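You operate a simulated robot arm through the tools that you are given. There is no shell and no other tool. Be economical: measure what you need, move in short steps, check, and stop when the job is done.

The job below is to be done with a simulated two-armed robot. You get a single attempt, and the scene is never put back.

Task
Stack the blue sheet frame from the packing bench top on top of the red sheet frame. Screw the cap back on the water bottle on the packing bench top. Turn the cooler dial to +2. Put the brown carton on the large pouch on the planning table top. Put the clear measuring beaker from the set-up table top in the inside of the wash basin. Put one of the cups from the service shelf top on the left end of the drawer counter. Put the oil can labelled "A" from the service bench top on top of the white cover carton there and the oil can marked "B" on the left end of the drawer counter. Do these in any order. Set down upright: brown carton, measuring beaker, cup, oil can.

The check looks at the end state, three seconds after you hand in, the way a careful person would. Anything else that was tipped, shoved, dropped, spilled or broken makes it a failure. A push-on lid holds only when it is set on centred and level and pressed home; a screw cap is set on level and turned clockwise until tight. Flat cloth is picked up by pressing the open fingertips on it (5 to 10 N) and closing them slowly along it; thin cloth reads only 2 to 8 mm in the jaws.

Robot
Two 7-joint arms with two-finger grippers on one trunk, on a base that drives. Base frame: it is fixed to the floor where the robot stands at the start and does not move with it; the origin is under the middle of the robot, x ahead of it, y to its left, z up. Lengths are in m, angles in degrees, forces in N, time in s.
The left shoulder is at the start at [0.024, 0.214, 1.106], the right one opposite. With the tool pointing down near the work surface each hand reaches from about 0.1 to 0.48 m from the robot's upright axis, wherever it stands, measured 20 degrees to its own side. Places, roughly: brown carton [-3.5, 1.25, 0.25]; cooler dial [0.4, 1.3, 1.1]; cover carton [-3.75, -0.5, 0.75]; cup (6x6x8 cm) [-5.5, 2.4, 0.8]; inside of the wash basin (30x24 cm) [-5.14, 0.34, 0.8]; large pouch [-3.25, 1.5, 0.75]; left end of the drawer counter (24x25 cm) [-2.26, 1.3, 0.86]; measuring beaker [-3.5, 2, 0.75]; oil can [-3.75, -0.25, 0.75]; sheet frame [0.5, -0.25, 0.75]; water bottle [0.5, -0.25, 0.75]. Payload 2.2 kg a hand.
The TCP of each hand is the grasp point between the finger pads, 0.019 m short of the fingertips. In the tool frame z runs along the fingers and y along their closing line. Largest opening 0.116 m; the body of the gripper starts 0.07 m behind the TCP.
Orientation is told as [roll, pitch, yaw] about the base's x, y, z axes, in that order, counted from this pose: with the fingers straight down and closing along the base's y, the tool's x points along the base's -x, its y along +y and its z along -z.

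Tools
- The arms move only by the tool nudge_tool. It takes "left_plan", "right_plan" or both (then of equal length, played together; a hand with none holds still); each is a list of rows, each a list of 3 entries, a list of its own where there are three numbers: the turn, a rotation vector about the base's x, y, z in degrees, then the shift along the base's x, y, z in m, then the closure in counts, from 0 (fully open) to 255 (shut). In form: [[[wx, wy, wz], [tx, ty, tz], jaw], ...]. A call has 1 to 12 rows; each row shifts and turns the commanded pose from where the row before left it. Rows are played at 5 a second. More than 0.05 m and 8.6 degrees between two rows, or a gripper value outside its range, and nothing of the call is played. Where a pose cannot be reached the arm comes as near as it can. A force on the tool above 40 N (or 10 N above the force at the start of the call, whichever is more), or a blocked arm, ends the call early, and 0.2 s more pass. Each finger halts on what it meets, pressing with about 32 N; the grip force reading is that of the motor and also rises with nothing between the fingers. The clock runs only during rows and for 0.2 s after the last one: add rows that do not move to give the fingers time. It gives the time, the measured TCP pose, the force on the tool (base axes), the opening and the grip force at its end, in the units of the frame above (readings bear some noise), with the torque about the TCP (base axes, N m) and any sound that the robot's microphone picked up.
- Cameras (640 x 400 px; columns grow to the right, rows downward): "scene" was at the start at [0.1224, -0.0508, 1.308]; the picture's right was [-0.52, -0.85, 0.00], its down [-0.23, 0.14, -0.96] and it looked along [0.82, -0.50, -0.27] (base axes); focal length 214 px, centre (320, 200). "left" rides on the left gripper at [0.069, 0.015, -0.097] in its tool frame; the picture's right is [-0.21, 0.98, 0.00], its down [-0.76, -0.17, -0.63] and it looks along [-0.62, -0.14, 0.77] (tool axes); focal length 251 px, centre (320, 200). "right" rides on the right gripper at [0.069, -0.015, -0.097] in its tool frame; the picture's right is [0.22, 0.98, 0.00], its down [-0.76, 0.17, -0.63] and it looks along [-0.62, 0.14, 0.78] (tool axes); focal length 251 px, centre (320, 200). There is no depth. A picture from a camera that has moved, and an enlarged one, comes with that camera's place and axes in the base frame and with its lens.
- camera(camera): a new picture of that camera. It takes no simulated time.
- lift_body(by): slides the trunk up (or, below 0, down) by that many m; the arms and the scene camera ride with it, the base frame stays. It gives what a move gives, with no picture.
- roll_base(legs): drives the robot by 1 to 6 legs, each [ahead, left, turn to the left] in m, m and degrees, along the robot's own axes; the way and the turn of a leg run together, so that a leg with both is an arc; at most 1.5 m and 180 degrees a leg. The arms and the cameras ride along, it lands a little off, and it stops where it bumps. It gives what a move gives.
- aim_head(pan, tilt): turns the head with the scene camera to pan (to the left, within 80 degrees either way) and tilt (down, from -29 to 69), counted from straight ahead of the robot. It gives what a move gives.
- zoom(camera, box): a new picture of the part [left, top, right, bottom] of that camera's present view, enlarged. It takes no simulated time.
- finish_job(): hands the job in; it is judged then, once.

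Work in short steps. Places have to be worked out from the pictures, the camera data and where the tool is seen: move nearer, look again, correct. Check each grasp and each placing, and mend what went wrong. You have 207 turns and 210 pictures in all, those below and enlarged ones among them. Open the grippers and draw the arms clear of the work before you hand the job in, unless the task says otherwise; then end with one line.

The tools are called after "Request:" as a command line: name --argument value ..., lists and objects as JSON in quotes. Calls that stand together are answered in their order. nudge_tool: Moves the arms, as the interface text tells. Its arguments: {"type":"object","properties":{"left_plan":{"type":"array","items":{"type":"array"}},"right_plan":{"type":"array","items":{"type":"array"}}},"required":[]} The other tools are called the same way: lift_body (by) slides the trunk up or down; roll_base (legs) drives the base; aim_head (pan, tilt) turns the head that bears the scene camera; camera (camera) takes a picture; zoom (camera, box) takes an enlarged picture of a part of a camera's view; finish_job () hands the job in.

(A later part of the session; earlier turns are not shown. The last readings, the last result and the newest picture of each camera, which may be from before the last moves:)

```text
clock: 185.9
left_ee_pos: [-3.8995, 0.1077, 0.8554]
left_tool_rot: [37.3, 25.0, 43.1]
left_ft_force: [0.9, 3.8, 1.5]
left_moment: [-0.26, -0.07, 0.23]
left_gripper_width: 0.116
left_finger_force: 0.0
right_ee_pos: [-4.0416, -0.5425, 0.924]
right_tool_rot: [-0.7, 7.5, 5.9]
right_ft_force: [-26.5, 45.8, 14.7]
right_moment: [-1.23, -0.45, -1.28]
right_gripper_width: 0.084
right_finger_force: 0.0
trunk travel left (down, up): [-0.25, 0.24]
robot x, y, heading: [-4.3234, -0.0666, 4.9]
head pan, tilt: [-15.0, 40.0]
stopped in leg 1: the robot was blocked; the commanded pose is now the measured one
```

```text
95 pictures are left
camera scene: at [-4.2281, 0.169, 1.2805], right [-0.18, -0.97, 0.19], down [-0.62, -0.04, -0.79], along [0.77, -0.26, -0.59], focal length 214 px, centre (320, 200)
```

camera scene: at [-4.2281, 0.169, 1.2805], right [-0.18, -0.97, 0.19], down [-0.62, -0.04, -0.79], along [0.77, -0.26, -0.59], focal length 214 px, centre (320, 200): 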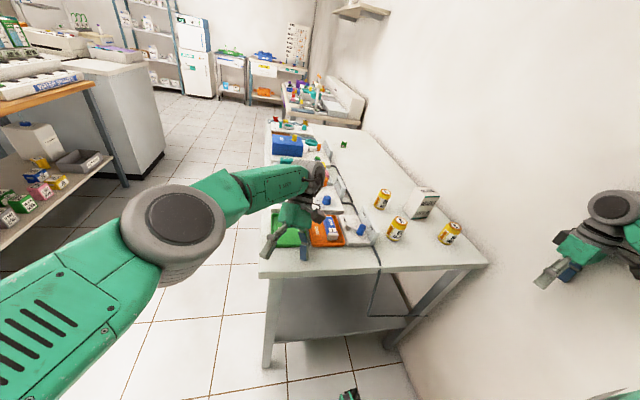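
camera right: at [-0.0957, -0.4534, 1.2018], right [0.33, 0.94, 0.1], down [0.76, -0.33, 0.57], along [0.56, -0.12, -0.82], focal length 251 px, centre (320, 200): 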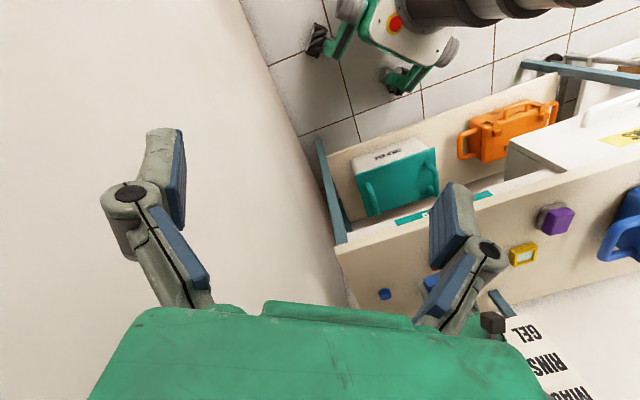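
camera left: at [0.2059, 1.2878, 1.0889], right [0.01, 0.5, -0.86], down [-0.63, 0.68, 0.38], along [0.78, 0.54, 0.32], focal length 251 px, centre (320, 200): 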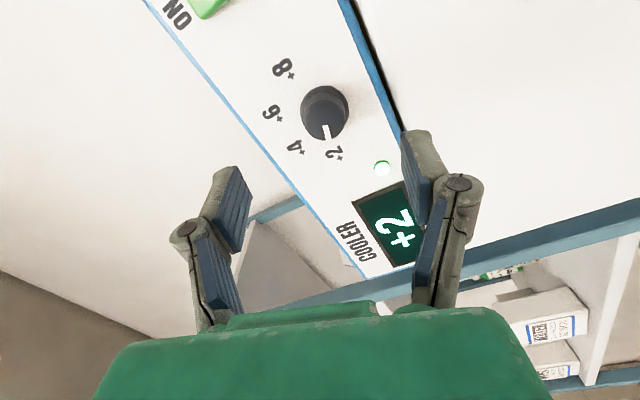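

Raise the left hand straight up away from the trays first, gently.

Request:
nudge_tool --left_plan '[[[0, 0, 0], [0, 0, 0.02], 0], [[0, 0, 0], [0, 0, 0.03], 0], [[0, 0, 0], [0, 0, 0.03], 0], [[0, 0, 0], [0, 0, 0.03], 0]]'

Request:
camera --camera "scene"

```text
clock: 186.2
left_ee_pos: [-3.8825, 0.1508, 0.8286]
left_tool_rot: [36.3, 22.4, 46.4]
left_ft_force: [-35.8, -67.9, 111.5]
left_moment: [-5.46, -4.61, -4.5]
left_gripper_width: 0.1084
left_finger_force: 0.2
left hand out of reach, approached as far as the arm can: row 1
right_ee_pos: [-3.9718, -0.5432, 0.8946]
right_tool_rot: [0.4, 2.5, 13.7]
right_ft_force: [-55.9, 203.9, 21.5]
right_moment: [-18.65, 0.16, -13.38]
right_gripper_width: 0.0788
right_finger_force: 0.0
trunk travel left (down, up): [-0.25, 0.24]
robot x, y, heading: [-4.2961, -0.0578, 7.4]
head pan, tilt: [-15.0, 40.0]
stopped in row 1 (left hand): the force on the tool passed its limit at 57 N (the readings are from after the stop); the commanded pose is now the measured one
```

```text
94 pictures are left
camera scene: at [-4.2436, 0.1622, 1.2858], right [-0.13, -0.98, 0.17], down [-0.59, -0.06, -0.8], along [0.79, -0.21, -0.57], focal length 214 px, centre (320, 200)
```

scene: 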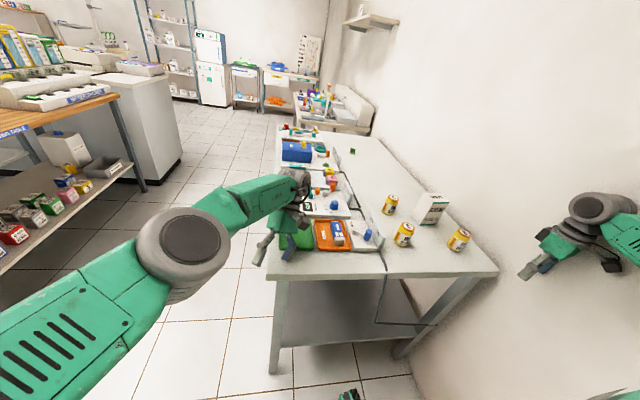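

Right hand is pushing the wall hard (204 N). Withdraw it from the wall (+y) so the body can come upright.

Request:
nudge_tool --right_plan '[[[0, 0, 0], [-0.01, 0.03, 0], 0], [[0, 0, 0], [-0.01, 0.03, 0], 0], [[0, 0, 0], [-0.01, 0.03, 0], 0], [[0, 0, 0], [-0.01, 0.03, 0], 0]]'

Request:
camera --camera "scene"

```text
clock: 186.5
left_ee_pos: [-3.887, 0.1683, 0.8233]
left_tool_rot: [32.9, 23.2, 48.0]
left_ft_force: [-54.8, -103.0, 165.5]
left_moment: [-7.22, -8.36, -7.51]
left_gripper_width: 0.1068
left_finger_force: 0.0
right_ee_pos: [-3.9383, -0.5255, 0.8972]
right_tool_rot: [2.9, -8.1, 18.6]
right_ft_force: [11.6, 217.8, -5.8]
right_moment: [-19.93, 1.84, -17.12]
right_gripper_width: 0.1138
right_finger_force: 0.1
trunk travel left (down, up): [-0.25, 0.24]
robot x, y, heading: [-4.3229, -0.0446, 7.2]
head pan, tilt: [-15.0, 40.0]
stopped in row 1 (left hand): the force on the tool passed its limit at 168 N (the readings are from after the stop); the commanded pose is now the measured one
```

```text
93 pictures are left
camera scene: at [-4.2668, 0.1658, 1.2863], right [-0.14, -0.98, 0.16], down [-0.59, -0.04, -0.8], along [0.79, -0.21, -0.57], focal length 214 px, centre (320, 200)
```

scene: 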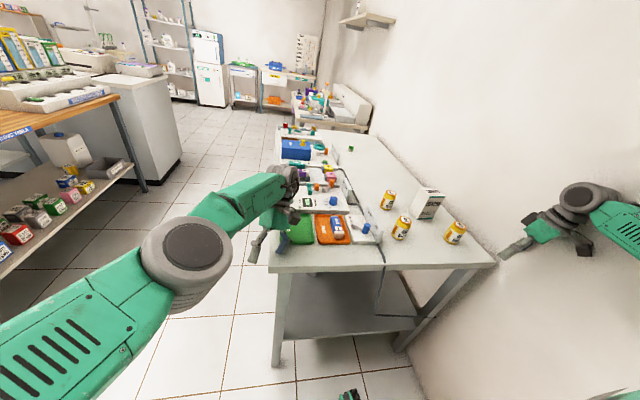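

Robot is wedged between wall (right hand) and bench edge (left hand). Raise the trunk to lift the left hand clear.

Request:
lift_body --by 0.15

Request:
camera --camera "scene"

```text
clock: 186.8
left_ee_pos: [-3.8987, 0.1629, 0.8133]
left_tool_rot: [37.4, 23.5, 54.1]
left_ft_force: [-35.7, -27.1, 75.4]
left_moment: [-2.59, -2.87, -2.3]
left_gripper_width: 0.1015
left_finger_force: 0.0
right_ee_pos: [-3.8856, -0.5138, 0.8764]
right_tool_rot: [6.2, -18.0, 20.6]
right_ft_force: [-18.9, 112.1, 49.0]
right_moment: [-12.29, 3.54, -12.01]
right_gripper_width: 0.1159
right_finger_force: 0.1
trunk travel left (down, up): [-0.253, 0.237]
robot x, y, heading: [-4.3312, -0.0296, 7.0]
head pan, tilt: [-15.0, 40.0]
stopped: the arm was blocked; the commanded pose is now the measured one
```

```text
92 pictures are left
camera scene: at [-4.256, 0.1754, 1.2841], right [-0.14, -0.98, 0.16], down [-0.61, -0.04, -0.79], along [0.78, -0.21, -0.59], focal length 214 px, centre (320, 200)
```

scene: 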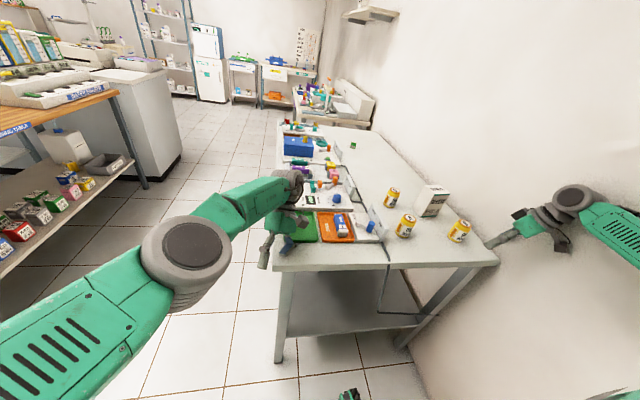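

Forces are falling as the base slips left. Drive back and left to pull both hands off the bench.

Request:
roll_base --legs '[[-0.2, 0.1, 0]]'

Request:
camera --camera "scene"

```text
clock: 187.5
left_ee_pos: [-3.8677, 0.2189, 0.8038]
left_tool_rot: [34.1, 19.4, 71.8]
left_ft_force: [1.0, 0.9, 2.6]
left_moment: [-0.1, -0.08, 0.09]
left_gripper_width: 0.1162
left_finger_force: 0.4
right_ee_pos: [-3.9093, -0.4677, 0.8313]
right_tool_rot: [18.1, -17.2, 19.6]
right_ft_force: [28.7, -94.8, 46.3]
right_moment: [5.09, 2.64, 2.24]
right_gripper_width: 0.1171
right_finger_force: 0.4
trunk travel left (down, up): [-0.253, 0.237]
robot x, y, heading: [-4.3095, -0.0264, 9.1]
head pan, tilt: [-15.0, 40.0]
stopped in leg 1: the force on the tool passed its limit at 143 N (the readings are from after the stop); the commanded pose is now the measured one
```

```text
91 pictures are left
camera scene: at [-4.2384, 0.2691, 1.2844], right [-0.1, -0.97, 0.23], down [-0.61, -0.12, -0.79], along [0.79, -0.22, -0.57], focal length 214 px, centre (320, 200)
```

scene: 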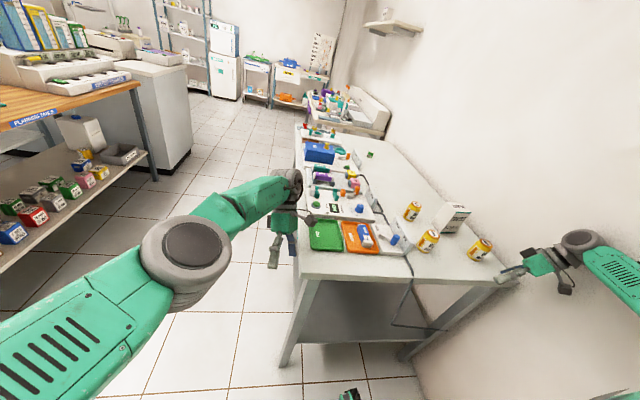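

Need to see what's touching. Take hand-camera pictures (no time passes).

Request:
camera --camera "right"

Request:
camera --camera "left"

```text
90 pictures are left
camera right: at [-3.9804, -0.5393, 0.8938], right [-0.59, 0.78, 0.23], down [0.51, 0.14, 0.85], along [0.62, 0.62, -0.48], focal length 251 px, centre (320, 200)
```

right: 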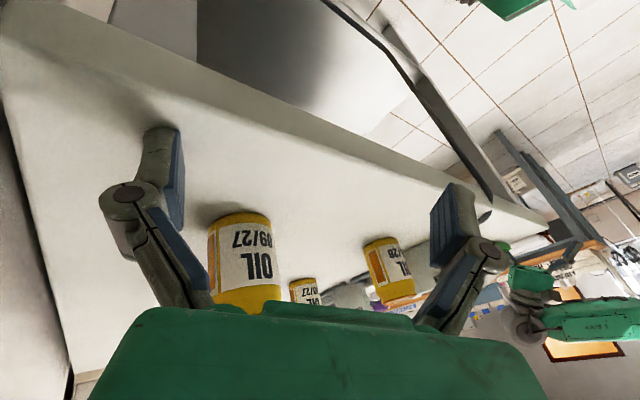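

```text
89 pictures are left
camera left: at [-3.839, 0.1714, 0.9105], right [-0.65, 0.62, 0.45], down [0.74, 0.66, 0.15], along [-0.2, 0.43, -0.88], focal length 251 px, centre (320, 200)
```

left: 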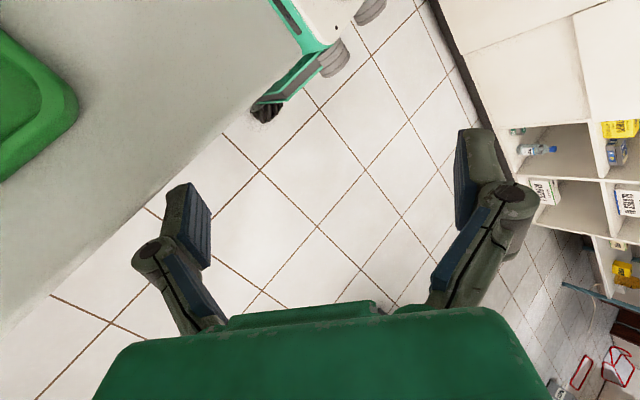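

Left hand is free in the aisle; right hand sits on the bench end beside a can. Lift the right hand up and back, and the left hand up.

Request:
nudge_tool --right_plan '[[[0, 0, 0], [-0.02, 0, 0.04], 0], [[0, 0, 0], [-0.02, 0, 0.04], 0], [[0, 0, 0], [-0.02, 0, 0.04], 0], [[0, 0, 0], [-0.02, 0, 0.04], 0]]' --left_plan '[[[0, 0, 0], [-0.02, 0, 0.03], 0], [[0, 0, 0], [-0.02, 0, 0.03], 0], [[0, 0, 0], [-0.02, 0, 0.03], 0], [[0, 0, 0], [-0.02, 0, 0.03], 0]]'

Request:
camera --camera "scene"

```text
clock: 187.7
left_ee_pos: [-3.8773, 0.2929, 0.7621]
left_tool_rot: [42.6, 9.5, 87.0]
left_ft_force: [0.5, 0.6, 2.9]
left_moment: [-0.02, -0.14, 0.04]
left_gripper_width: 0.1162
left_finger_force: 0.3
left hand out of reach, approached as far as the arm can: row 1
right_ee_pos: [-3.9193, -0.4674, 0.8312]
right_tool_rot: [19.4, -12.3, 24.4]
right_ft_force: [26.0, -73.5, 182.6]
right_moment: [-12.53, -4.78, -2.25]
right_gripper_width: 0.1176
right_finger_force: 0.2
trunk travel left (down, up): [-0.253, 0.237]
robot x, y, heading: [-4.278, -0.0184, 11.9]
head pan, tilt: [-15.0, 40.0]
stopped in row 1 (right hand): the force on the tool passed its limit at 236 N (the readings are from after the stop); the commanded pose is now the measured one
```

```text
88 pictures are left
camera scene: at [-4.2391, 0.2969, 1.2849], right [-0.06, -0.97, 0.24], down [-0.59, -0.16, -0.79], along [0.8, -0.19, -0.56], focal length 214 px, centre (320, 200)
```

scene: 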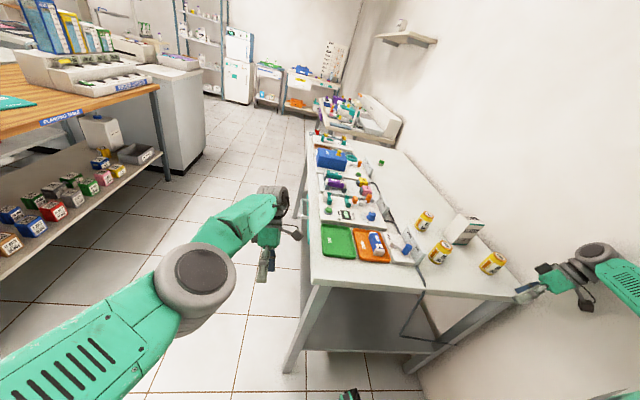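

Drive left, under the leaning body and away from wall.

Request:
roll_base --legs '[[0, 0.4, 0]]'

Request:
camera --camera "scene"

```text
clock: 188.5
left_ee_pos: [-3.8375, 0.3587, 0.7374]
left_tool_rot: [41.9, -0.5, 105.8]
left_ft_force: [0.4, 2.0, -0.8]
left_moment: [-0.17, 0.02, 0.12]
left_gripper_width: 0.1158
left_finger_force: 0.2
right_ee_pos: [-4.0785, -0.4737, 0.7043]
right_tool_rot: [39.4, 30.9, 49.2]
right_ft_force: [0.7, -3.0, 6.0]
right_moment: [0.14, -0.4, -0.3]
right_gripper_width: 0.1148
right_finger_force: 0.0
trunk travel left (down, up): [-0.253, 0.237]
robot x, y, heading: [-4.2307, 0.005, 17.0]
head pan, tilt: [-15.0, 40.0]
stopped in leg 1: the robot was blocked; the commanded pose is now the measured one
```

```text
87 pictures are left
camera scene: at [-4.1995, 0.3427, 1.2728], right [0.03, -0.97, 0.26], down [-0.59, -0.22, -0.78], along [0.81, -0.13, -0.57], focal length 214 px, centre (320, 200)
```

scene: 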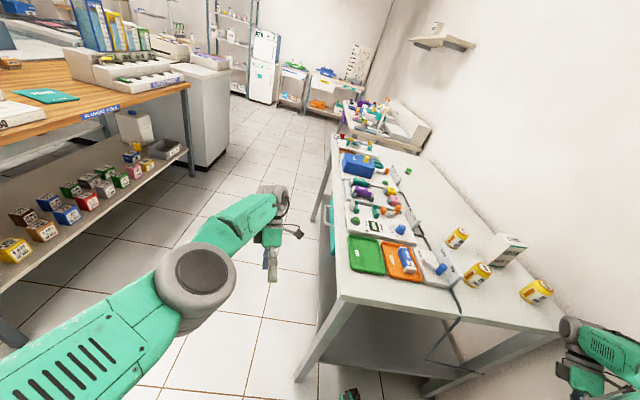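

Hands are off the bench now. Look at the right arm/wall.

Request:
aim_head --pan -60 --tilt 35

Request:
camera --camera "scene"

```text
clock: 189.6
left_ee_pos: [-3.8314, 0.3223, 0.7538]
left_tool_rot: [41.2, -0.2, 105.3]
left_ft_force: [-0.1, 0.5, 0.6]
left_moment: [0.01, 0.0, -0.01]
left_gripper_width: 0.1161
left_finger_force: 0.1
right_ee_pos: [-4.0872, -0.497, 0.6925]
right_tool_rot: [41.1, 29.6, 48.2]
right_ft_force: [4.4, 100.8, 14.0]
right_moment: [-11.11, -0.18, 4.66]
right_gripper_width: 0.1159
right_finger_force: 0.0
trunk travel left (down, up): [-0.253, 0.237]
robot x, y, heading: [-4.2379, -0.001, 16.0]
head pan, tilt: [-60.0, 35.0]
```

```text
86 pictures are left
camera scene: at [-4.2181, 0.2426, 1.3009], right [-0.7, -0.71, 0.12], down [-0.36, 0.2, -0.91], along [0.62, -0.68, -0.39], focal length 214 px, centre (320, 200)
```

scene: 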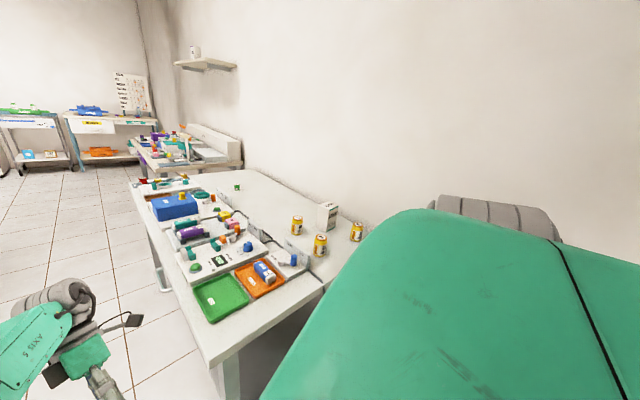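

Body is coming back upright; the right hand still props against the wall. Pull it inward (+y, slightly back).

Request:
nudge_tool --right_plan '[[[0, 0, 0], [-0.01, 0.04, 0], 0], [[0, 0, 0], [-0.01, 0.04, 0], 0], [[0, 0, 0], [-0.01, 0.04, 0], 0], [[0, 0, 0], [-0.01, 0.04, 0], 0], [[0, 0, 0], [0, 0.04, 0], 0]]'

Request:
camera --camera "scene"

```text
clock: 189.9
left_ee_pos: [-3.8, 0.2372, 0.7984]
left_tool_rot: [33.0, 0.7, 107.3]
left_ft_force: [-1.9, 2.2, -0.7]
left_moment: [-0.16, -0.08, 0.08]
left_gripper_width: 0.1159
left_finger_force: 0.0
right_ee_pos: [-4.2014, -0.4888, 0.6168]
right_tool_rot: [59.6, 30.9, 62.3]
right_ft_force: [0.8, -5.1, 7.5]
right_moment: [0.06, -0.57, -0.38]
right_gripper_width: 0.1158
right_finger_force: 0.2
trunk travel left (down, up): [-0.253, 0.237]
robot x, y, heading: [-4.2582, 0.0073, 13.4]
head pan, tilt: [-60.0, 35.0]
stopped in row 1 (left hand): the arm was blocked; the commanded pose is now the measured one
```

```text
85 pictures are left
camera scene: at [-4.2145, 0.1951, 1.2989], right [-0.73, -0.68, 0.1], down [-0.36, 0.25, -0.9], along [0.59, -0.69, -0.42], focal length 214 px, centre (320, 200)
```

scene: 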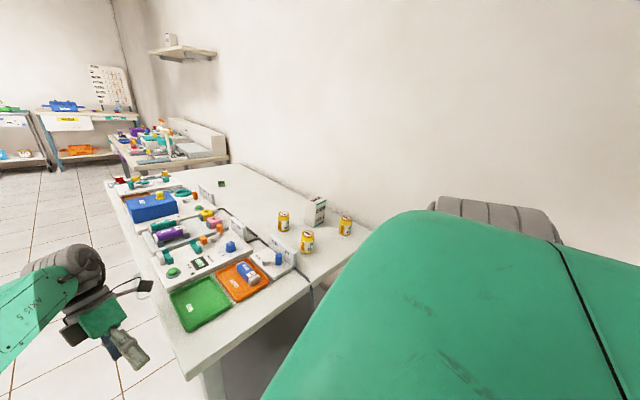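

Improving. Keep driving left/back so the left hand stays off the bench edge as the body straightens.

Request:
roll_base --legs '[[-0.1, 0.3, 0]]'

Request:
camera --camera "scene"

```text
clock: 190.6
left_ee_pos: [-3.7561, 0.2171, 0.7729]
left_tool_rot: [28.6, -21.0, 117.2]
left_ft_force: [-9.9, -10.6, 47.0]
left_moment: [-3.02, -3.97, -2.43]
left_gripper_width: 0.1148
left_finger_force: 0.0
right_ee_pos: [-4.2355, -0.4927, 0.4664]
right_tool_rot: [80.4, 13.9, 83.0]
right_ft_force: [38.9, 232.1, 0.1]
right_moment: [-6.91, 0.84, 26.02]
right_gripper_width: 0.116
right_finger_force: 0.2
trunk travel left (down, up): [-0.253, 0.237]
robot x, y, heading: [-4.2295, 0.0274, 17.3]
head pan, tilt: [-60.0, 35.0]
stopped in leg 1: the force on the tool passed its limit at 291 N (the readings are from after the stop); the commanded pose is now the measured one
```

```text
84 pictures are left
camera scene: at [-4.142, 0.0322, 1.2803], right [-0.68, -0.74, 0.02], down [-0.41, 0.35, -0.84], along [0.61, -0.58, -0.54], focal length 214 px, centre (320, 200)
```

scene: 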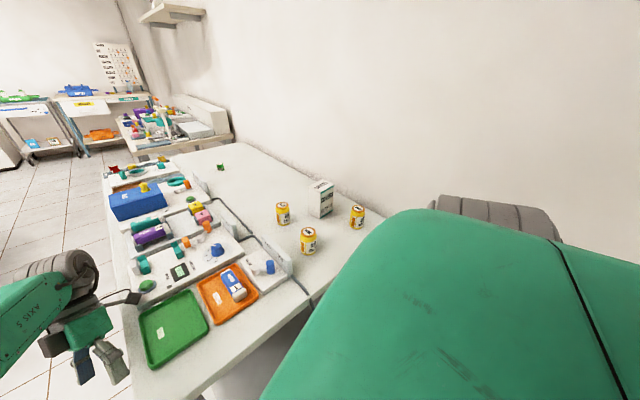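

Body is upright now. Withdraw right hand from the wall and lift the left hand.

Request:
nudge_tool --right_plan '[[[0, 0, 0], [0, 0.04, 0], 0], [[0, 0, 0], [0, 0.04, 0], 0], [[0, 0, 0], [0, 0.03, 0.01], 0], [[0, 0, 0], [0, 0, 0.03], 0]]' --left_plan '[[[0, 0, 0], [0, 0.02, 0.02], 0], [[0, 0, 0], [0, 0.02, 0.03], 0], [[0, 0, 0], [0, 0, 0.04], 0], [[0, 0, 0], [0, 0, 0.04], 0]]'

Request:
camera --camera "scene"

```text
clock: 190.8
left_ee_pos: [-3.7589, 0.2206, 0.7786]
left_tool_rot: [29.2, -24.1, 117.7]
left_ft_force: [6.3, -32.8, 58.2]
left_moment: [-3.33, -4.52, -2.3]
left_gripper_width: 0.1156
left_finger_force: 0.1
right_ee_pos: [-4.2374, -0.4929, 0.4719]
right_tool_rot: [81.7, 12.2, 84.6]
right_ft_force: [45.5, 215.9, 5.2]
right_moment: [-5.9, 0.27, 25.96]
right_gripper_width: 0.1157
right_finger_force: 0.0
trunk travel left (down, up): [-0.253, 0.237]
robot x, y, heading: [-4.229, 0.0293, 17.5]
head pan, tilt: [-60.0, 35.0]
stopped in row 1 (left hand): the force on the tool passed its limit at 85 N (the readings are from after the stop); the commanded pose is now the measured one
```

```text
83 pictures are left
camera scene: at [-4.1332, 0.0367, 1.2818], right [-0.67, -0.74, 0.03], down [-0.42, 0.35, -0.84], along [0.61, -0.58, -0.55], focal length 214 px, centre (320, 200)
```

scene: 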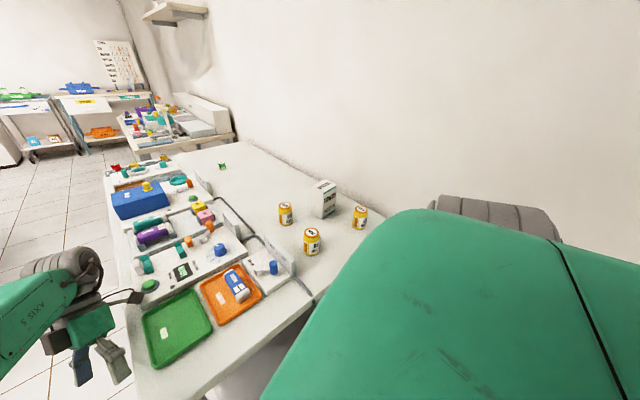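

Request:
nudge_tool --right_plan '[[[0, 0, 0], [0, 0.03, 0], 0], [[0, 0, 0], [0, 0.03, 0], 0], [[0, 0, 0], [0, 0.03, 0], 0]]'

Request:
camera --camera "left"

Request:
camera --camera "right"

```text
clock: 191.2
left_ee_pos: [-3.7537, 0.2153, 0.7865]
left_tool_rot: [27.6, -28.7, 118.9]
left_ft_force: [7.3, -28.4, 46.7]
left_moment: [-3.09, -3.64, -1.77]
left_gripper_width: 0.1159
left_finger_force: 0.0
right_ee_pos: [-4.2447, -0.4948, 0.4578]
right_tool_rot: [83.0, 9.4, 85.4]
right_ft_force: [38.3, 176.2, -32.0]
right_moment: [0.2, 4.15, 21.37]
right_gripper_width: 0.1157
right_finger_force: 0.0
trunk travel left (down, up): [-0.253, 0.237]
robot x, y, heading: [-4.2292, 0.0286, 17.5]
head pan, tilt: [-60.0, 35.0]
stopped in row 1 (left hand): the force on the tool passed its limit at 143 N (the readings are from after the stop); the commanded pose is now the measured one
```

```text
82 pictures are left
camera left: at [-3.675, 0.1377, 0.8356], right [-0.74, -0.44, 0.5], down [0.18, 0.59, 0.79], along [-0.64, 0.67, -0.36], focal length 251 px, centre (320, 200)
```

left: 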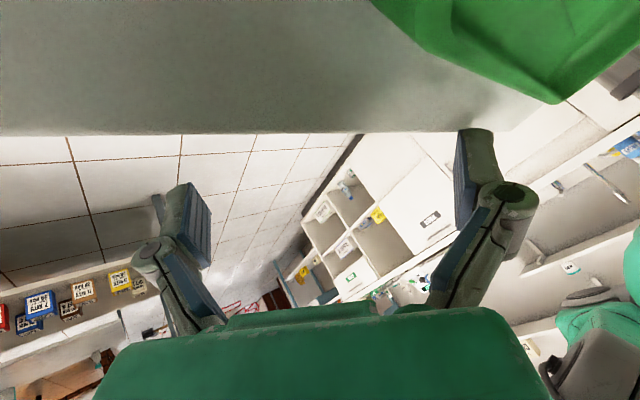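

```text
81 pictures are left
camera right: at [-4.1537, -0.569, 0.4656], right [-0.12, -0.04, 0.99], down [0.67, 0.73, 0.12], along [-0.73, 0.68, -0.06], focal length 251 px, centre (320, 200)
```

right: 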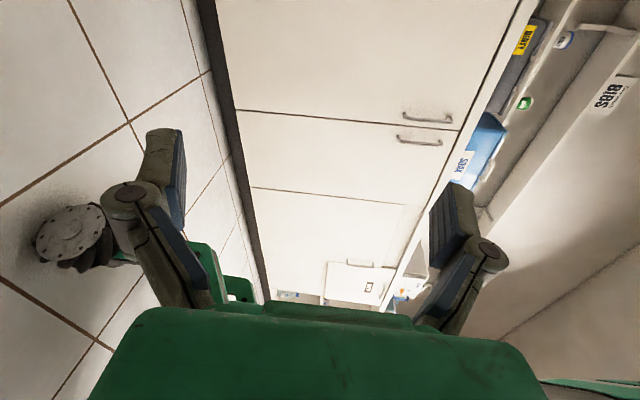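

The left wrist lies over the bench's front edge; lift it straight up on its own.

Request:
nudge_tool --left_plan '[[[0, 0, 0], [0, 0, 0.03], 0], [[0, 0, 0], [0, 0, 0.04], 0], [[0, 0, 0], [0, 0, 0.04], 0], [[0, 0, 0], [0, 0, 0.04], 0]]'

Request:
camera --camera "scene"

```text
clock: 191.6
left_ee_pos: [-3.7565, 0.1976, 0.8092]
left_tool_rot: [27.2, -29.6, 117.9]
left_ft_force: [-0.2, 0.5, -0.3]
left_moment: [-0.01, 0.02, 0.06]
left_gripper_width: 0.1163
left_finger_force: 0.1
right_ee_pos: [-4.2464, -0.4934, 0.4604]
right_tool_rot: [82.9, 7.4, 85.6]
right_ft_force: [48.3, 179.6, -12.4]
right_moment: [-1.19, 2.34, 22.94]
right_gripper_width: 0.1158
right_finger_force: 0.0
trunk travel left (down, up): [-0.253, 0.237]
robot x, y, heading: [-4.2238, 0.0317, 17.6]
head pan, tilt: [-60.0, 35.0]
stopped in row 1 (right hand): the force on the tool passed its limit at 207 N (the readings are from after the stop); the commanded pose is now the measured one
```

```text
80 pictures are left
camera scene: at [-4.1254, 0.0194, 1.2799], right [-0.67, -0.74, 0.02], down [-0.42, 0.36, -0.83], along [0.61, -0.57, -0.56], focal length 214 px, centre (320, 200)
```

scene: 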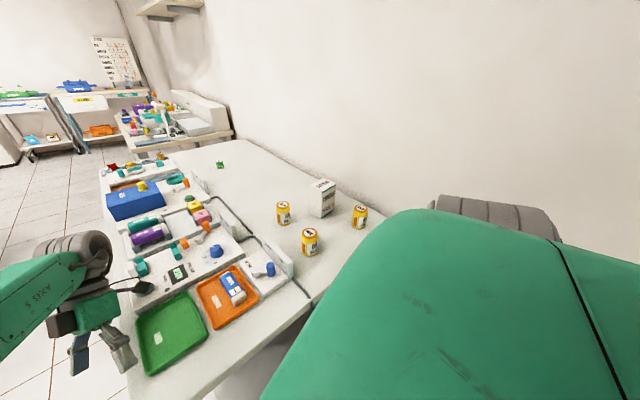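

Left is free now. Withdraw the right hand along its own pointing direction (−x,+y) while raising the left.

Request:
nudge_tool --right_plan '[[[0, 0, 0], [-0.03, 0.03, 0], 0], [[0, 0, 0], [-0.03, 0.03, 0], 0], [[0, 0, 0], [-0.03, 0.03, 0], 0], [[0, 0, 0], [0, 0.03, 0], 0]]' --left_plan '[[[0, 0, 0], [0, 0, 0.04], 0], [[0, 0, 0], [0, 0, 0.04], 0], [[0, 0, 0], [0, 0, 0.04], 0], [[0, 0, 0], [0, 0, 0.04], 0]]'

```text
clock: 192.6
left_ee_pos: [-3.7573, 0.1749, 0.9731]
left_tool_rot: [26.8, -30.2, 117.5]
left_ft_force: [-1.1, -0.7, 0.3]
left_moment: [0.03, 0.0, -0.04]
left_gripper_width: 0.1157
left_finger_force: 0.1
right_ee_pos: [-4.3361, -0.3869, 0.4459]
right_tool_rot: [83.3, 8.7, 85.4]
right_ft_force: [-0.2, 0.0, -0.4]
right_moment: [0.02, -0.01, -0.01]
right_gripper_width: 0.1161
right_finger_force: 0.1
trunk travel left (down, up): [-0.253, 0.237]
robot x, y, heading: [-4.2294, 0.0281, 17.5]
head pan, tilt: [-60.0, 35.0]
```

Both hands are free. Raise the left further and drive into the open aisle.

Request:
nudge_tool --left_plan '[[[0, 0, 0], [0, 0, 0.04], 0], [[0, 0, 0], [0, 0, 0.04], 0], [[0, 0, 0], [0, 0, 0.04], 0]]'

Request:
roll_base --legs '[[-0.05, 0.55, 0]]'

Request:
aim_head --pan -40 --tilt 25

Request:
camera --camera "scene"

Request:
zoom --camera "scene" --box '[180, 130, 420, 280]'

```text
clock: 193.4
left_ee_pos: [-3.7904, 0.1705, 1.06]
left_tool_rot: [26.8, -29.9, 117.7]
left_ft_force: [0.5, -0.6, -0.5]
left_moment: [0.0, 0.04, -0.02]
left_gripper_width: 0.1159
left_finger_force: 0.1
left hand out of reach, approached as far as the arm can: row 1, 2, 3
right_ee_pos: [-4.3351, -0.3847, 0.4476]
right_tool_rot: [83.3, 8.8, 85.4]
right_ft_force: [0.5, -0.3, 0.6]
right_moment: [-0.03, -0.01, -0.02]
right_gripper_width: 0.116
right_finger_force: 0.1
trunk travel left (down, up): [-0.253, 0.237]
robot x, y, heading: [-4.2265, 0.0272, 17.6]
head pan, tilt: [-60.0, 35.0]
```

```text
clock: 196.6
left_ee_pos: [-4.0118, 0.6877, 1.0618]
left_tool_rot: [26.6, -29.9, 118.4]
left_ft_force: [-1.0, 0.3, 0.6]
left_moment: [-0.03, 0.01, 0.03]
left_gripper_width: 0.1159
left_finger_force: 0.0
right_ee_pos: [-4.5473, 0.1255, 0.4471]
right_tool_rot: [83.2, 8.9, 86.1]
right_ft_force: [0.3, 0.2, -1.3]
right_moment: [0.02, 0.01, 0.03]
right_gripper_width: 0.1159
right_finger_force: 0.1
trunk travel left (down, up): [-0.253, 0.237]
robot x, y, heading: [-4.4478, 0.5423, 18.2]
head pan, tilt: [-60.0, 35.0]
```

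```text
clock: 197.4
left_ee_pos: [-4.0112, 0.6852, 1.0613]
left_tool_rot: [26.5, -30.0, 118.5]
left_ft_force: [-0.2, -0.4, -0.2]
left_moment: [0.0, 0.0, 0.02]
left_gripper_width: 0.1158
left_finger_force: 0.0
right_ee_pos: [-4.5491, 0.1252, 0.4457]
right_tool_rot: [83.2, 8.5, 86.1]
right_ft_force: [0.6, 0.1, 0.2]
right_moment: [-0.01, -0.03, 0.0]
right_gripper_width: 0.1157
right_finger_force: 0.1
trunk travel left (down, up): [-0.253, 0.237]
robot x, y, heading: [-4.4489, 0.5403, 18.2]
head pan, tilt: [-40.0, 25.0]
```

```text
79 pictures are left
camera scene: at [-4.3214, 0.5163, 1.2948], right [-0.37, -0.93, 0.0], down [-0.39, 0.16, -0.91], along [0.84, -0.34, -0.42], focal length 214 px, centre (320, 200)
```

scene: 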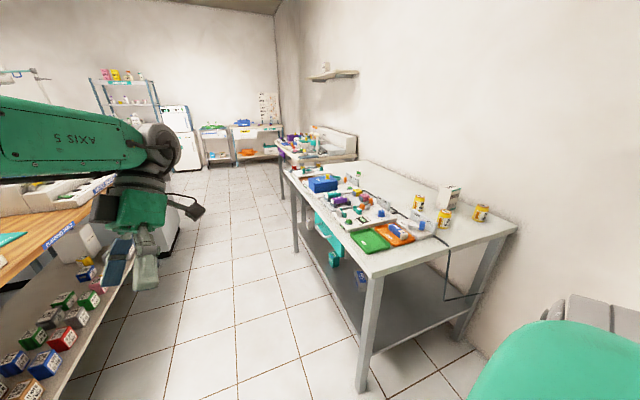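

```text
2.67 times, centred on (300, 205) of scene
camera zoom: at [-4.3214, 0.5163, 1.2948], right [-0.37, -0.93, 0.0], down [-0.39, 0.16, -0.91], along [0.84, -0.34, -0.42], focal length 572 px, centre (373, 187)
```

zoom: 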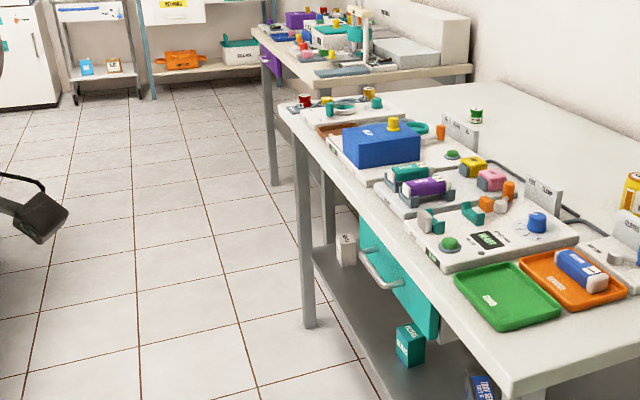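

Benches look undisturbed. Now restore both arms to normal poses in two calls.

Request:
nudge_tool --right_plan '[[[0, -8.5, 0], [0.0256, -0.006, 0.0354], 0], [[0, -8.5, 0], [0.0256, -0.006, 0.0354], 0], [[0, -8.5, 0], [0.0256, -0.006, 0.0354], 0], [[0, -8.5, 0], [0.0256, -0.006, 0.0354], 0], [[0, -8.5, 0], [0.0256, -0.006, 0.0354], 0], [[0, -8.5, 0], [0.0256, -0.006, 0.0354], 0], [[0, -8.5, 0], [0.0256, -0.006, 0.0354], 0], [[0, -8.5, 0], [0.0256, -0.006, 0.0354], 0], [[0, -8.5, 0], [0.0256, -0.006, 0.0354], 0], [[0, -8.5, 0], [0.0256, -0.006, 0.0354], 0]]' --left_plan '[[[-2.2, -7.5, 0], [-0.01, 0.0178, 0.006], 0], [[-2.2, -7.5, 0], [-0.01, 0.0178, 0.006], 0], [[-2.2, -7.5, 0], [-0.01, 0.0178, 0.006], 0], [[-2.2, -7.5, 0], [-0.01, 0.0178, 0.006], 0], [[-2.2, -7.5, 0], [-0.01, 0.0178, 0.006], 0], [[0, 0, -8.4], [-0.01, 0.0178, 0.006], 0], [[0, 0, -8.4], [-0.01, 0.0178, 0.006], 0], [[0, 0, -8.4], [-0.01, 0.0178, 0.006], 0], [[0, 0, -8.4], [-0.01, 0.0178, 0.006], 0], [[0, 0, -8.4], [-0.01, 0.0178, 0.006], 0]]'

Request:
nudge_tool --right_plan '[[[0, 0, -5.8], [0.0188, 0.0301, 0.0273], 0], [[0, 0, -5.8], [0.0188, 0.0301, 0.0273], 0], [[0, 0, -5.8], [0.0188, 0.0301, 0.0273], 0], [[0, 0, -5.8], [0.0188, 0.0301, 0.0273], 0], [[0, 0, -5.8], [0.0188, 0.0301, 0.0273], 0], [[0, 0, -5.8], [0.0188, 0.0301, 0.0273], 0], [[0, 0, -5.8], [0.0188, 0.0301, 0.0273], 0], [[0, 0, -5.8], [0.0188, 0.0301, 0.0273], 0], [[0, 0, -5.8], [0.0188, 0.0301, 0.0273], 0], [[0, 0, -5.8], [0.0188, 0.0301, 0.0273], 0], [[0, 0, -5.8], [0.0188, 0.0301, 0.0273], 0]]' --left_plan '[[[0, 0, -6], [0, 0, 0], 0], [[0, 0, -6], [0, 0, 0], 0], [[0, 0, -6], [0, 0, 0], 0], [[0, 0, -6], [0, 0, 0], 0], [[0, 0, -6], [0, 0, 0], 0], [[0, 0, -6], [0, 0, 0], 0], [[0, 0, -6], [0, 0, 0], 0], [[0, 0, -6], [0, 0, 0], 0], [[0, 0, -6], [0, 0, 0], 0], [[0, 0, -6], [0, 0, 0], 0], [[0, 0, -6], [0, 0, 0], 0]]'

Request:
camera --camera "scene"

```text
clock: 199.6
left_ee_pos: [-4.1134, 0.8665, 1.1206]
left_tool_rot: [0.0, 0.0, 83.6]
left_ft_force: [-0.3, -0.7, 0.3]
left_moment: [-0.02, -0.05, 0.01]
left_gripper_width: 0.1159
left_finger_force: 0.0
right_ee_pos: [-4.2186, 0.0662, 0.7776]
right_tool_rot: [2.1, -2.0, 80.9]
right_ft_force: [-0.1, 0.5, -0.7]
right_moment: [-0.05, -0.02, -0.02]
right_gripper_width: 0.1158
right_finger_force: 0.1
right hand out of reach, approached as far as the arm can: row 9, 10
trunk travel left (down, up): [-0.253, 0.237]
robot x, y, heading: [-4.4433, 0.5365, 18.1]
head pan, tilt: [-40.0, 25.0]
```

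```text
clock: 202.0
left_ee_pos: [-4.113, 0.8672, 1.122]
left_tool_rot: [-0.2, -0.2, 17.7]
left_ft_force: [-0.4, -0.1, -1.0]
left_moment: [-0.04, 0.0, 0.0]
left_gripper_width: 0.1161
left_finger_force: 0.1
right_ee_pos: [-3.9683, 0.3557, 1.059]
right_tool_rot: [2.8, -1.6, 16.9]
right_ft_force: [-0.3, 0.8, 0.1]
right_moment: [-0.06, 0.01, -0.01]
right_gripper_width: 0.1161
right_finger_force: 0.2
right hand out of reach, approached as far as the arm can: row 1, 2, 3, 4
trunk travel left (down, up): [-0.253, 0.237]
robot x, y, heading: [-4.4414, 0.5366, 18.2]
head pan, tilt: [-40.0, 25.0]
```

```text
77 pictures are left
camera scene: at [-4.3215, 0.5175, 1.3048], right [-0.41, -0.91, 0.0], down [-0.3, 0.13, -0.95], along [0.86, -0.39, -0.32], focal length 214 px, centre (320, 200)
```

scene: 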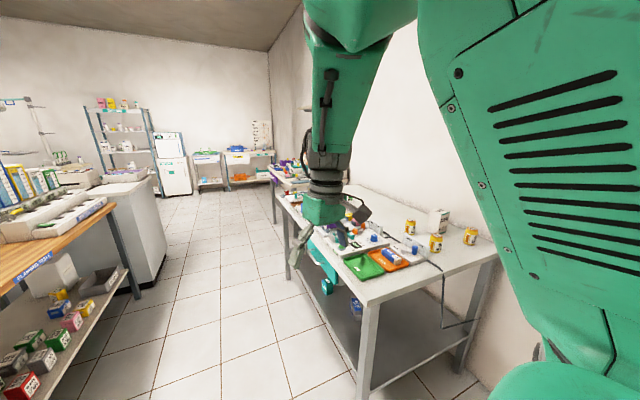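

Arms restored. Tuck the right hand, turn to heading −60°, and approach the bench end so the left arm does the cans.

Request:
nudge_tool --right_plan '[[[-0.5, 0.3, 0], [-0.036, 0.009, 0.015], 0], [[-0.5, 0.3, 0], [-0.036, 0.009, 0.015], 0], [[-0.5, 0.3, 0], [-0.036, 0.009, 0.015], 0], [[-0.5, 0.3, 0], [-0.036, 0.009, 0.015], 0], [[-0.5, 0.3, 0], [-0.036, 0.009, 0.015], 0], [[0, 0, 0], [-0.036, 0.009, 0.015], 0]]'

Request:
roll_base --legs '[[0, 0, -78.2], [0.6, -0.164, 0]]'

Request:
aim_head --pan 25 --tilt 50

Request:
camera --camera "scene"

```text
clock: 203.4
left_ee_pos: [-4.1121, 0.8651, 1.1213]
left_tool_rot: [-0.3, -0.2, 17.8]
left_ft_force: [0.7, -0.8, 0.0]
left_moment: [-0.01, 0.0, 0.01]
left_gripper_width: 0.116
left_finger_force: 0.1
right_ee_pos: [-4.0134, 0.3679, 1.0484]
right_tool_rot: [0.7, 0.6, 17.0]
right_ft_force: [0.8, 0.0, 1.3]
right_moment: [-0.01, 0.0, -0.01]
right_gripper_width: 0.1159
right_finger_force: 0.2
right hand out of reach, approached as far as the arm can: row 1, 2, 3, 4, 5, 6
trunk travel left (down, up): [-0.253, 0.237]
robot x, y, heading: [-4.4537, 0.5361, 18.2]
head pan, tilt: [-40.0, 25.0]
```

```text
clock: 210.3
left_ee_pos: [-3.9056, -0.3244, 1.1225]
left_tool_rot: [-0.1, -0.2, -60.8]
left_ft_force: [0.1, -0.3, 0.0]
left_moment: [0.01, -0.01, 0.02]
left_gripper_width: 0.1161
left_finger_force: 0.1
right_ee_pos: [-4.3738, -0.5204, 1.0514]
right_tool_rot: [0.8, 0.2, -61.4]
right_ft_force: [0.8, -0.4, -0.1]
right_moment: [0.01, -0.02, -0.04]
right_gripper_width: 0.116
right_finger_force: 0.0
trunk travel left (down, up): [-0.253, 0.237]
robot x, y, heading: [-4.2904, -0.0656, -60.3]
head pan, tilt: [-40.0, 25.0]
```

```text
clock: 211.6
left_ee_pos: [-3.9073, -0.323, 1.123]
left_tool_rot: [0.0, -0.2, -60.8]
left_ft_force: [0.1, -0.4, 0.3]
left_moment: [-0.02, -0.01, -0.03]
left_gripper_width: 0.1159
left_finger_force: 0.1
right_ee_pos: [-4.3753, -0.5182, 1.048]
right_tool_rot: [0.9, 0.6, -61.4]
right_ft_force: [0.1, 0.5, 0.7]
right_moment: [0.0, -0.01, 0.02]
right_gripper_width: 0.116
right_finger_force: 0.0
trunk travel left (down, up): [-0.253, 0.237]
robot x, y, heading: [-4.2918, -0.064, -60.3]
head pan, tilt: [25.0, 50.0]
```

```text
76 pictures are left
camera scene: at [-4.2871, -0.1873, 1.3319], right [-0.98, 0.18, 0.0], down [0.0, 0.04, -1.0], along [-0.18, -0.98, -0.04], focal length 214 px, centre (320, 200)
```

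scene: 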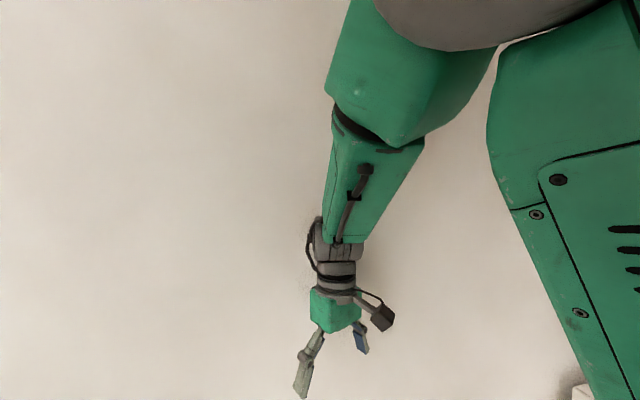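

The head is trapped by the folded right arm. Back away from the wall, then lower the right hand to the robot's right side.

Request:
roll_base --legs '[[-0.4, 0, 0]]'

Request:
nudge_tool --right_plan '[[[0, 0, 0], [0.01, -0.02, -0.03], 0], [[0, 0, 0], [-0.03, 0, -0.035], 0], [[0, 0, 0], [-0.032, 0.018, -0.031], 0], [[0, 0, 0], [-0.032, 0.018, -0.031], 0], [[0, 0, 0], [-0.032, 0.018, -0.031], 0], [[0, 0, 0], [-0.032, 0.018, -0.031], 0], [[0, 0, 0], [-0.032, 0.018, -0.031], 0], [[0, 0, 0], [-0.032, 0.018, -0.02], 0]]'

Request:
aim_head --pan 25 --tilt 40

Request:
camera --camera "scene"

```text
clock: 214.1
left_ee_pos: [-4.1062, 0.028, 1.1235]
left_tool_rot: [-0.3, -0.3, -60.6]
left_ft_force: [0.8, 0.2, -0.3]
left_moment: [0.0, -0.05, 0.01]
left_gripper_width: 0.1162
left_finger_force: 0.1
right_ee_pos: [-4.5724, -0.1693, 1.0478]
right_tool_rot: [0.8, 0.6, -61.2]
right_ft_force: [-0.2, -1.1, 0.2]
right_moment: [-0.02, -0.03, -0.02]
right_gripper_width: 0.1159
right_finger_force: 0.0
trunk travel left (down, up): [-0.253, 0.237]
robot x, y, heading: [-4.494, 0.2853, -60.3]
head pan, tilt: [25.0, 50.0]
```

```text
clock: 215.9
left_ee_pos: [-4.1097, 0.027, 1.1248]
left_tool_rot: [0.1, -0.3, -60.6]
left_ft_force: [-0.5, 0.3, 0.2]
left_moment: [0.0, -0.02, -0.03]
left_gripper_width: 0.1159
left_finger_force: 0.0
right_ee_pos: [-4.7907, -0.1255, 0.7991]
right_tool_rot: [1.0, 0.5, -61.3]
right_ft_force: [-0.6, -0.4, 0.1]
right_moment: [0.02, -0.01, 0.02]
right_gripper_width: 0.1162
right_finger_force: 0.0
right hand out of reach, approached as far as the arm can: row 5, 6, 7, 8
trunk travel left (down, up): [-0.253, 0.237]
robot x, y, heading: [-4.4896, 0.2843, -60.2]
head pan, tilt: [25.0, 50.0]
```

```text
clock: 216.7
left_ee_pos: [-4.1093, 0.0291, 1.1241]
left_tool_rot: [0.0, -0.3, -60.6]
left_ft_force: [0.1, -0.1, 0.4]
left_moment: [0.03, -0.02, -0.01]
left_gripper_width: 0.116
left_finger_force: 0.0
right_ee_pos: [-4.7879, -0.1254, 0.8019]
right_tool_rot: [1.1, 0.5, -61.3]
right_ft_force: [-1.1, -1.0, -0.3]
right_moment: [-0.05, 0.0, 0.0]
right_gripper_width: 0.1162
right_finger_force: 0.1
trunk travel left (down, up): [-0.253, 0.237]
robot x, y, heading: [-4.4901, 0.2849, -60.1]
head pan, tilt: [25.0, 40.0]
```

```text
75 pictures are left
camera scene: at [-4.4026, 0.2, 1.2713], right [-0.58, -0.82, 0.0], down [-0.53, 0.37, -0.76], along [0.63, -0.44, -0.65], focal length 214 px, centre (320, 200)
```

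scene: 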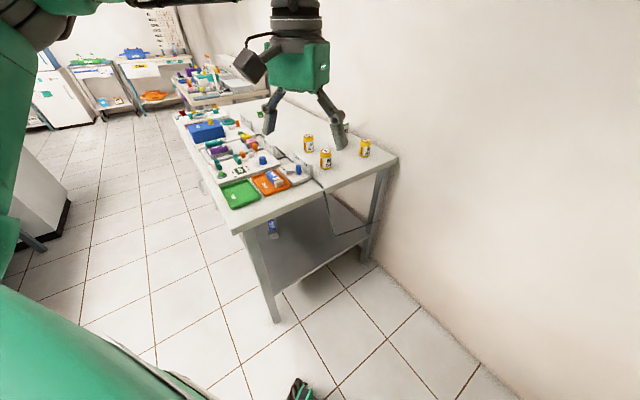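

Head is free. Zoom on the cans.

Request:
zoom --camera "scene" --box '[285, 115, 405, 190]'

```text
5.33 times, centred on (345, 152) of scene
camera zoom: at [-4.4026, 0.2, 1.2713], right [-0.58, -0.82, 0.0], down [-0.53, 0.37, -0.76], along [0.63, -0.44, -0.65], focal length 1144 px, centre (187, 453)
```

zoom: 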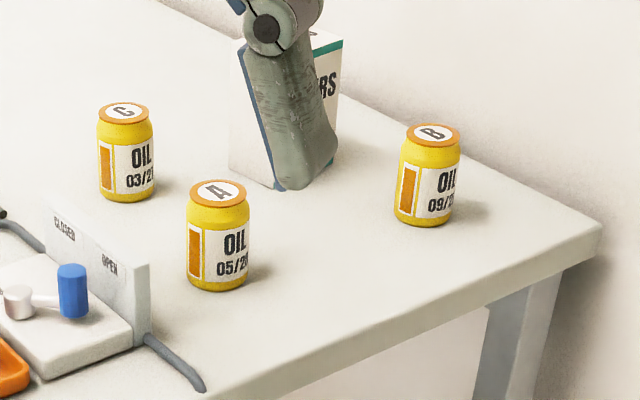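

A at [−3.78,−0.27], B at [−3.80,−0.46], carton ≈[−3.66,−0.44]. I'll stand side-on (heading −90°) with the left hand reaching left. First swing the left hand to the robot's left, then turn.

Request:
nudge_tool --left_plan '[[[0, 0, 0], [0.002, 0.046, 0], 0], [[0, 0, 0], [0.002, 0.046, 0], 0], [[0, 0, 0], [0.002, 0.046, 0], 0], [[0, 0, 0], [0.002, 0.046, 0], 0], [[0, 0, 0], [0.002, 0.046, 0], 0], [[0, 0, 0], [0.002, 0.046, 0], 0], [[0, 0, 0], [0.002, 0.046, 0], 0], [[0, 0, 0], [0.002, 0.046, 0], 0]]'

Request:
roll_base --legs '[[0, 0, -30], [0.45, 0.24, 0]]'

Request:
aim_head --pan 55 --tilt 50

Request:
camera --camera "scene"

Request:
camera --camera "left"

```text
clock: 218.4
left_ee_pos: [-4.1111, 0.3562, 1.1463]
left_tool_rot: [0.1, -0.4, -60.7]
left_ft_force: [-0.7, 0.7, 0.3]
left_moment: [-0.01, 0.02, 0.02]
left_gripper_width: 0.1159
left_finger_force: 0.1
left hand out of reach, approached as far as the arm can: row 7, 8
right_ee_pos: [-4.7895, -0.1255, 0.8014]
right_tool_rot: [0.9, 0.5, -61.3]
right_ft_force: [-0.7, -0.4, 0.8]
right_moment: [0.0, 0.01, 0.0]
right_gripper_width: 0.1159
right_finger_force: 0.1
trunk travel left (down, up): [-0.253, 0.237]
robot x, y, heading: [-4.4897, 0.2851, -60.2]
head pan, tilt: [25.0, 40.0]
```

```text
clock: 219.9
left_ee_pos: [-4.109, 0.2325, 1.1466]
left_tool_rot: [0.1, -0.5, -79.5]
left_ft_force: [-1.0, 0.0, -1.0]
left_moment: [-0.03, -0.03, -0.01]
left_gripper_width: 0.1157
left_finger_force: 0.0
right_ee_pos: [-4.8922, -0.0122, 0.8008]
right_tool_rot: [3.0, -1.4, -78.5]
right_ft_force: [25.7, -5.8, 6.5]
right_moment: [0.17, 1.0, 0.62]
right_gripper_width: 0.1086
right_finger_force: 0.1
trunk travel left (down, up): [-0.253, 0.237]
robot x, y, heading: [-4.4911, 0.2847, -79.3]
head pan, tilt: [25.0, 40.0]
stopped in leg 1: the force on the tool passed its limit at 89 N (the readings are from after the stop); the commanded pose is now the measured one
```

```text
clock: 220.9
left_ee_pos: [-4.1099, 0.2306, 1.1468]
left_tool_rot: [0.0, -0.4, -79.7]
left_ft_force: [-0.1, 0.0, -0.3]
left_moment: [0.01, 0.0, 0.04]
left_gripper_width: 0.1162
left_finger_force: 0.0
right_ee_pos: [-4.8933, -0.0129, 0.8016]
right_tool_rot: [2.8, -1.3, -78.7]
right_ft_force: [39.8, -10.6, 17.9]
right_moment: [0.06, 2.05, 1.08]
right_gripper_width: 0.1067
right_finger_force: 0.0
trunk travel left (down, up): [-0.253, 0.237]
robot x, y, heading: [-4.4894, 0.2861, -79.1]
head pan, tilt: [55.0, 50.0]
```

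```text
73 pictures are left
camera scene: at [-4.3986, 0.2158, 1.2566], right [-0.41, -0.91, 0.0], down [-0.71, 0.32, -0.63], along [0.58, -0.26, -0.77], focal length 214 px, centre (320, 200)
```

scene: 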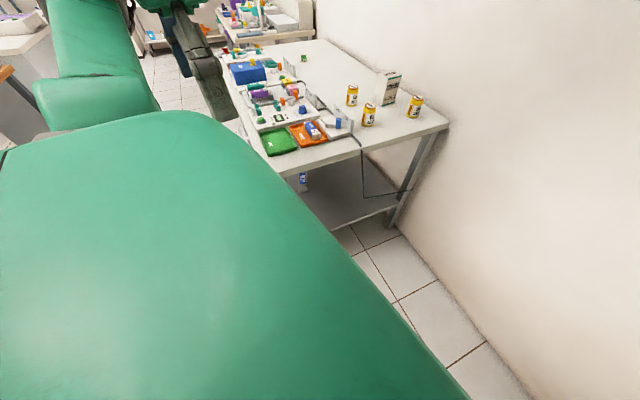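

```text
72 pictures are left
camera left: at [-4.1058, 0.3021, 1.242], right [1.0, -0.04, 0.0], down [-0.03, -0.77, 0.64], along [-0.02, -0.64, -0.77], focal length 251 px, centre (320, 200)
```

left: 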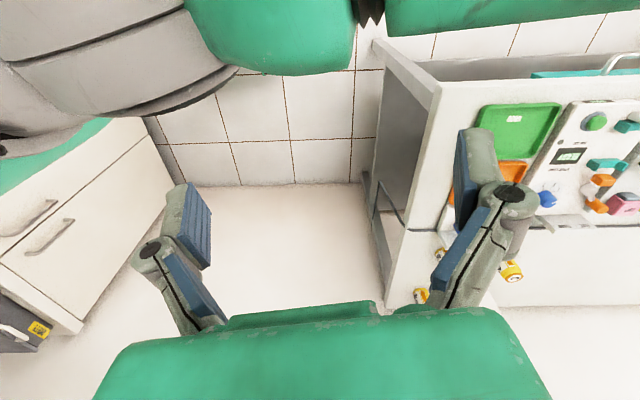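

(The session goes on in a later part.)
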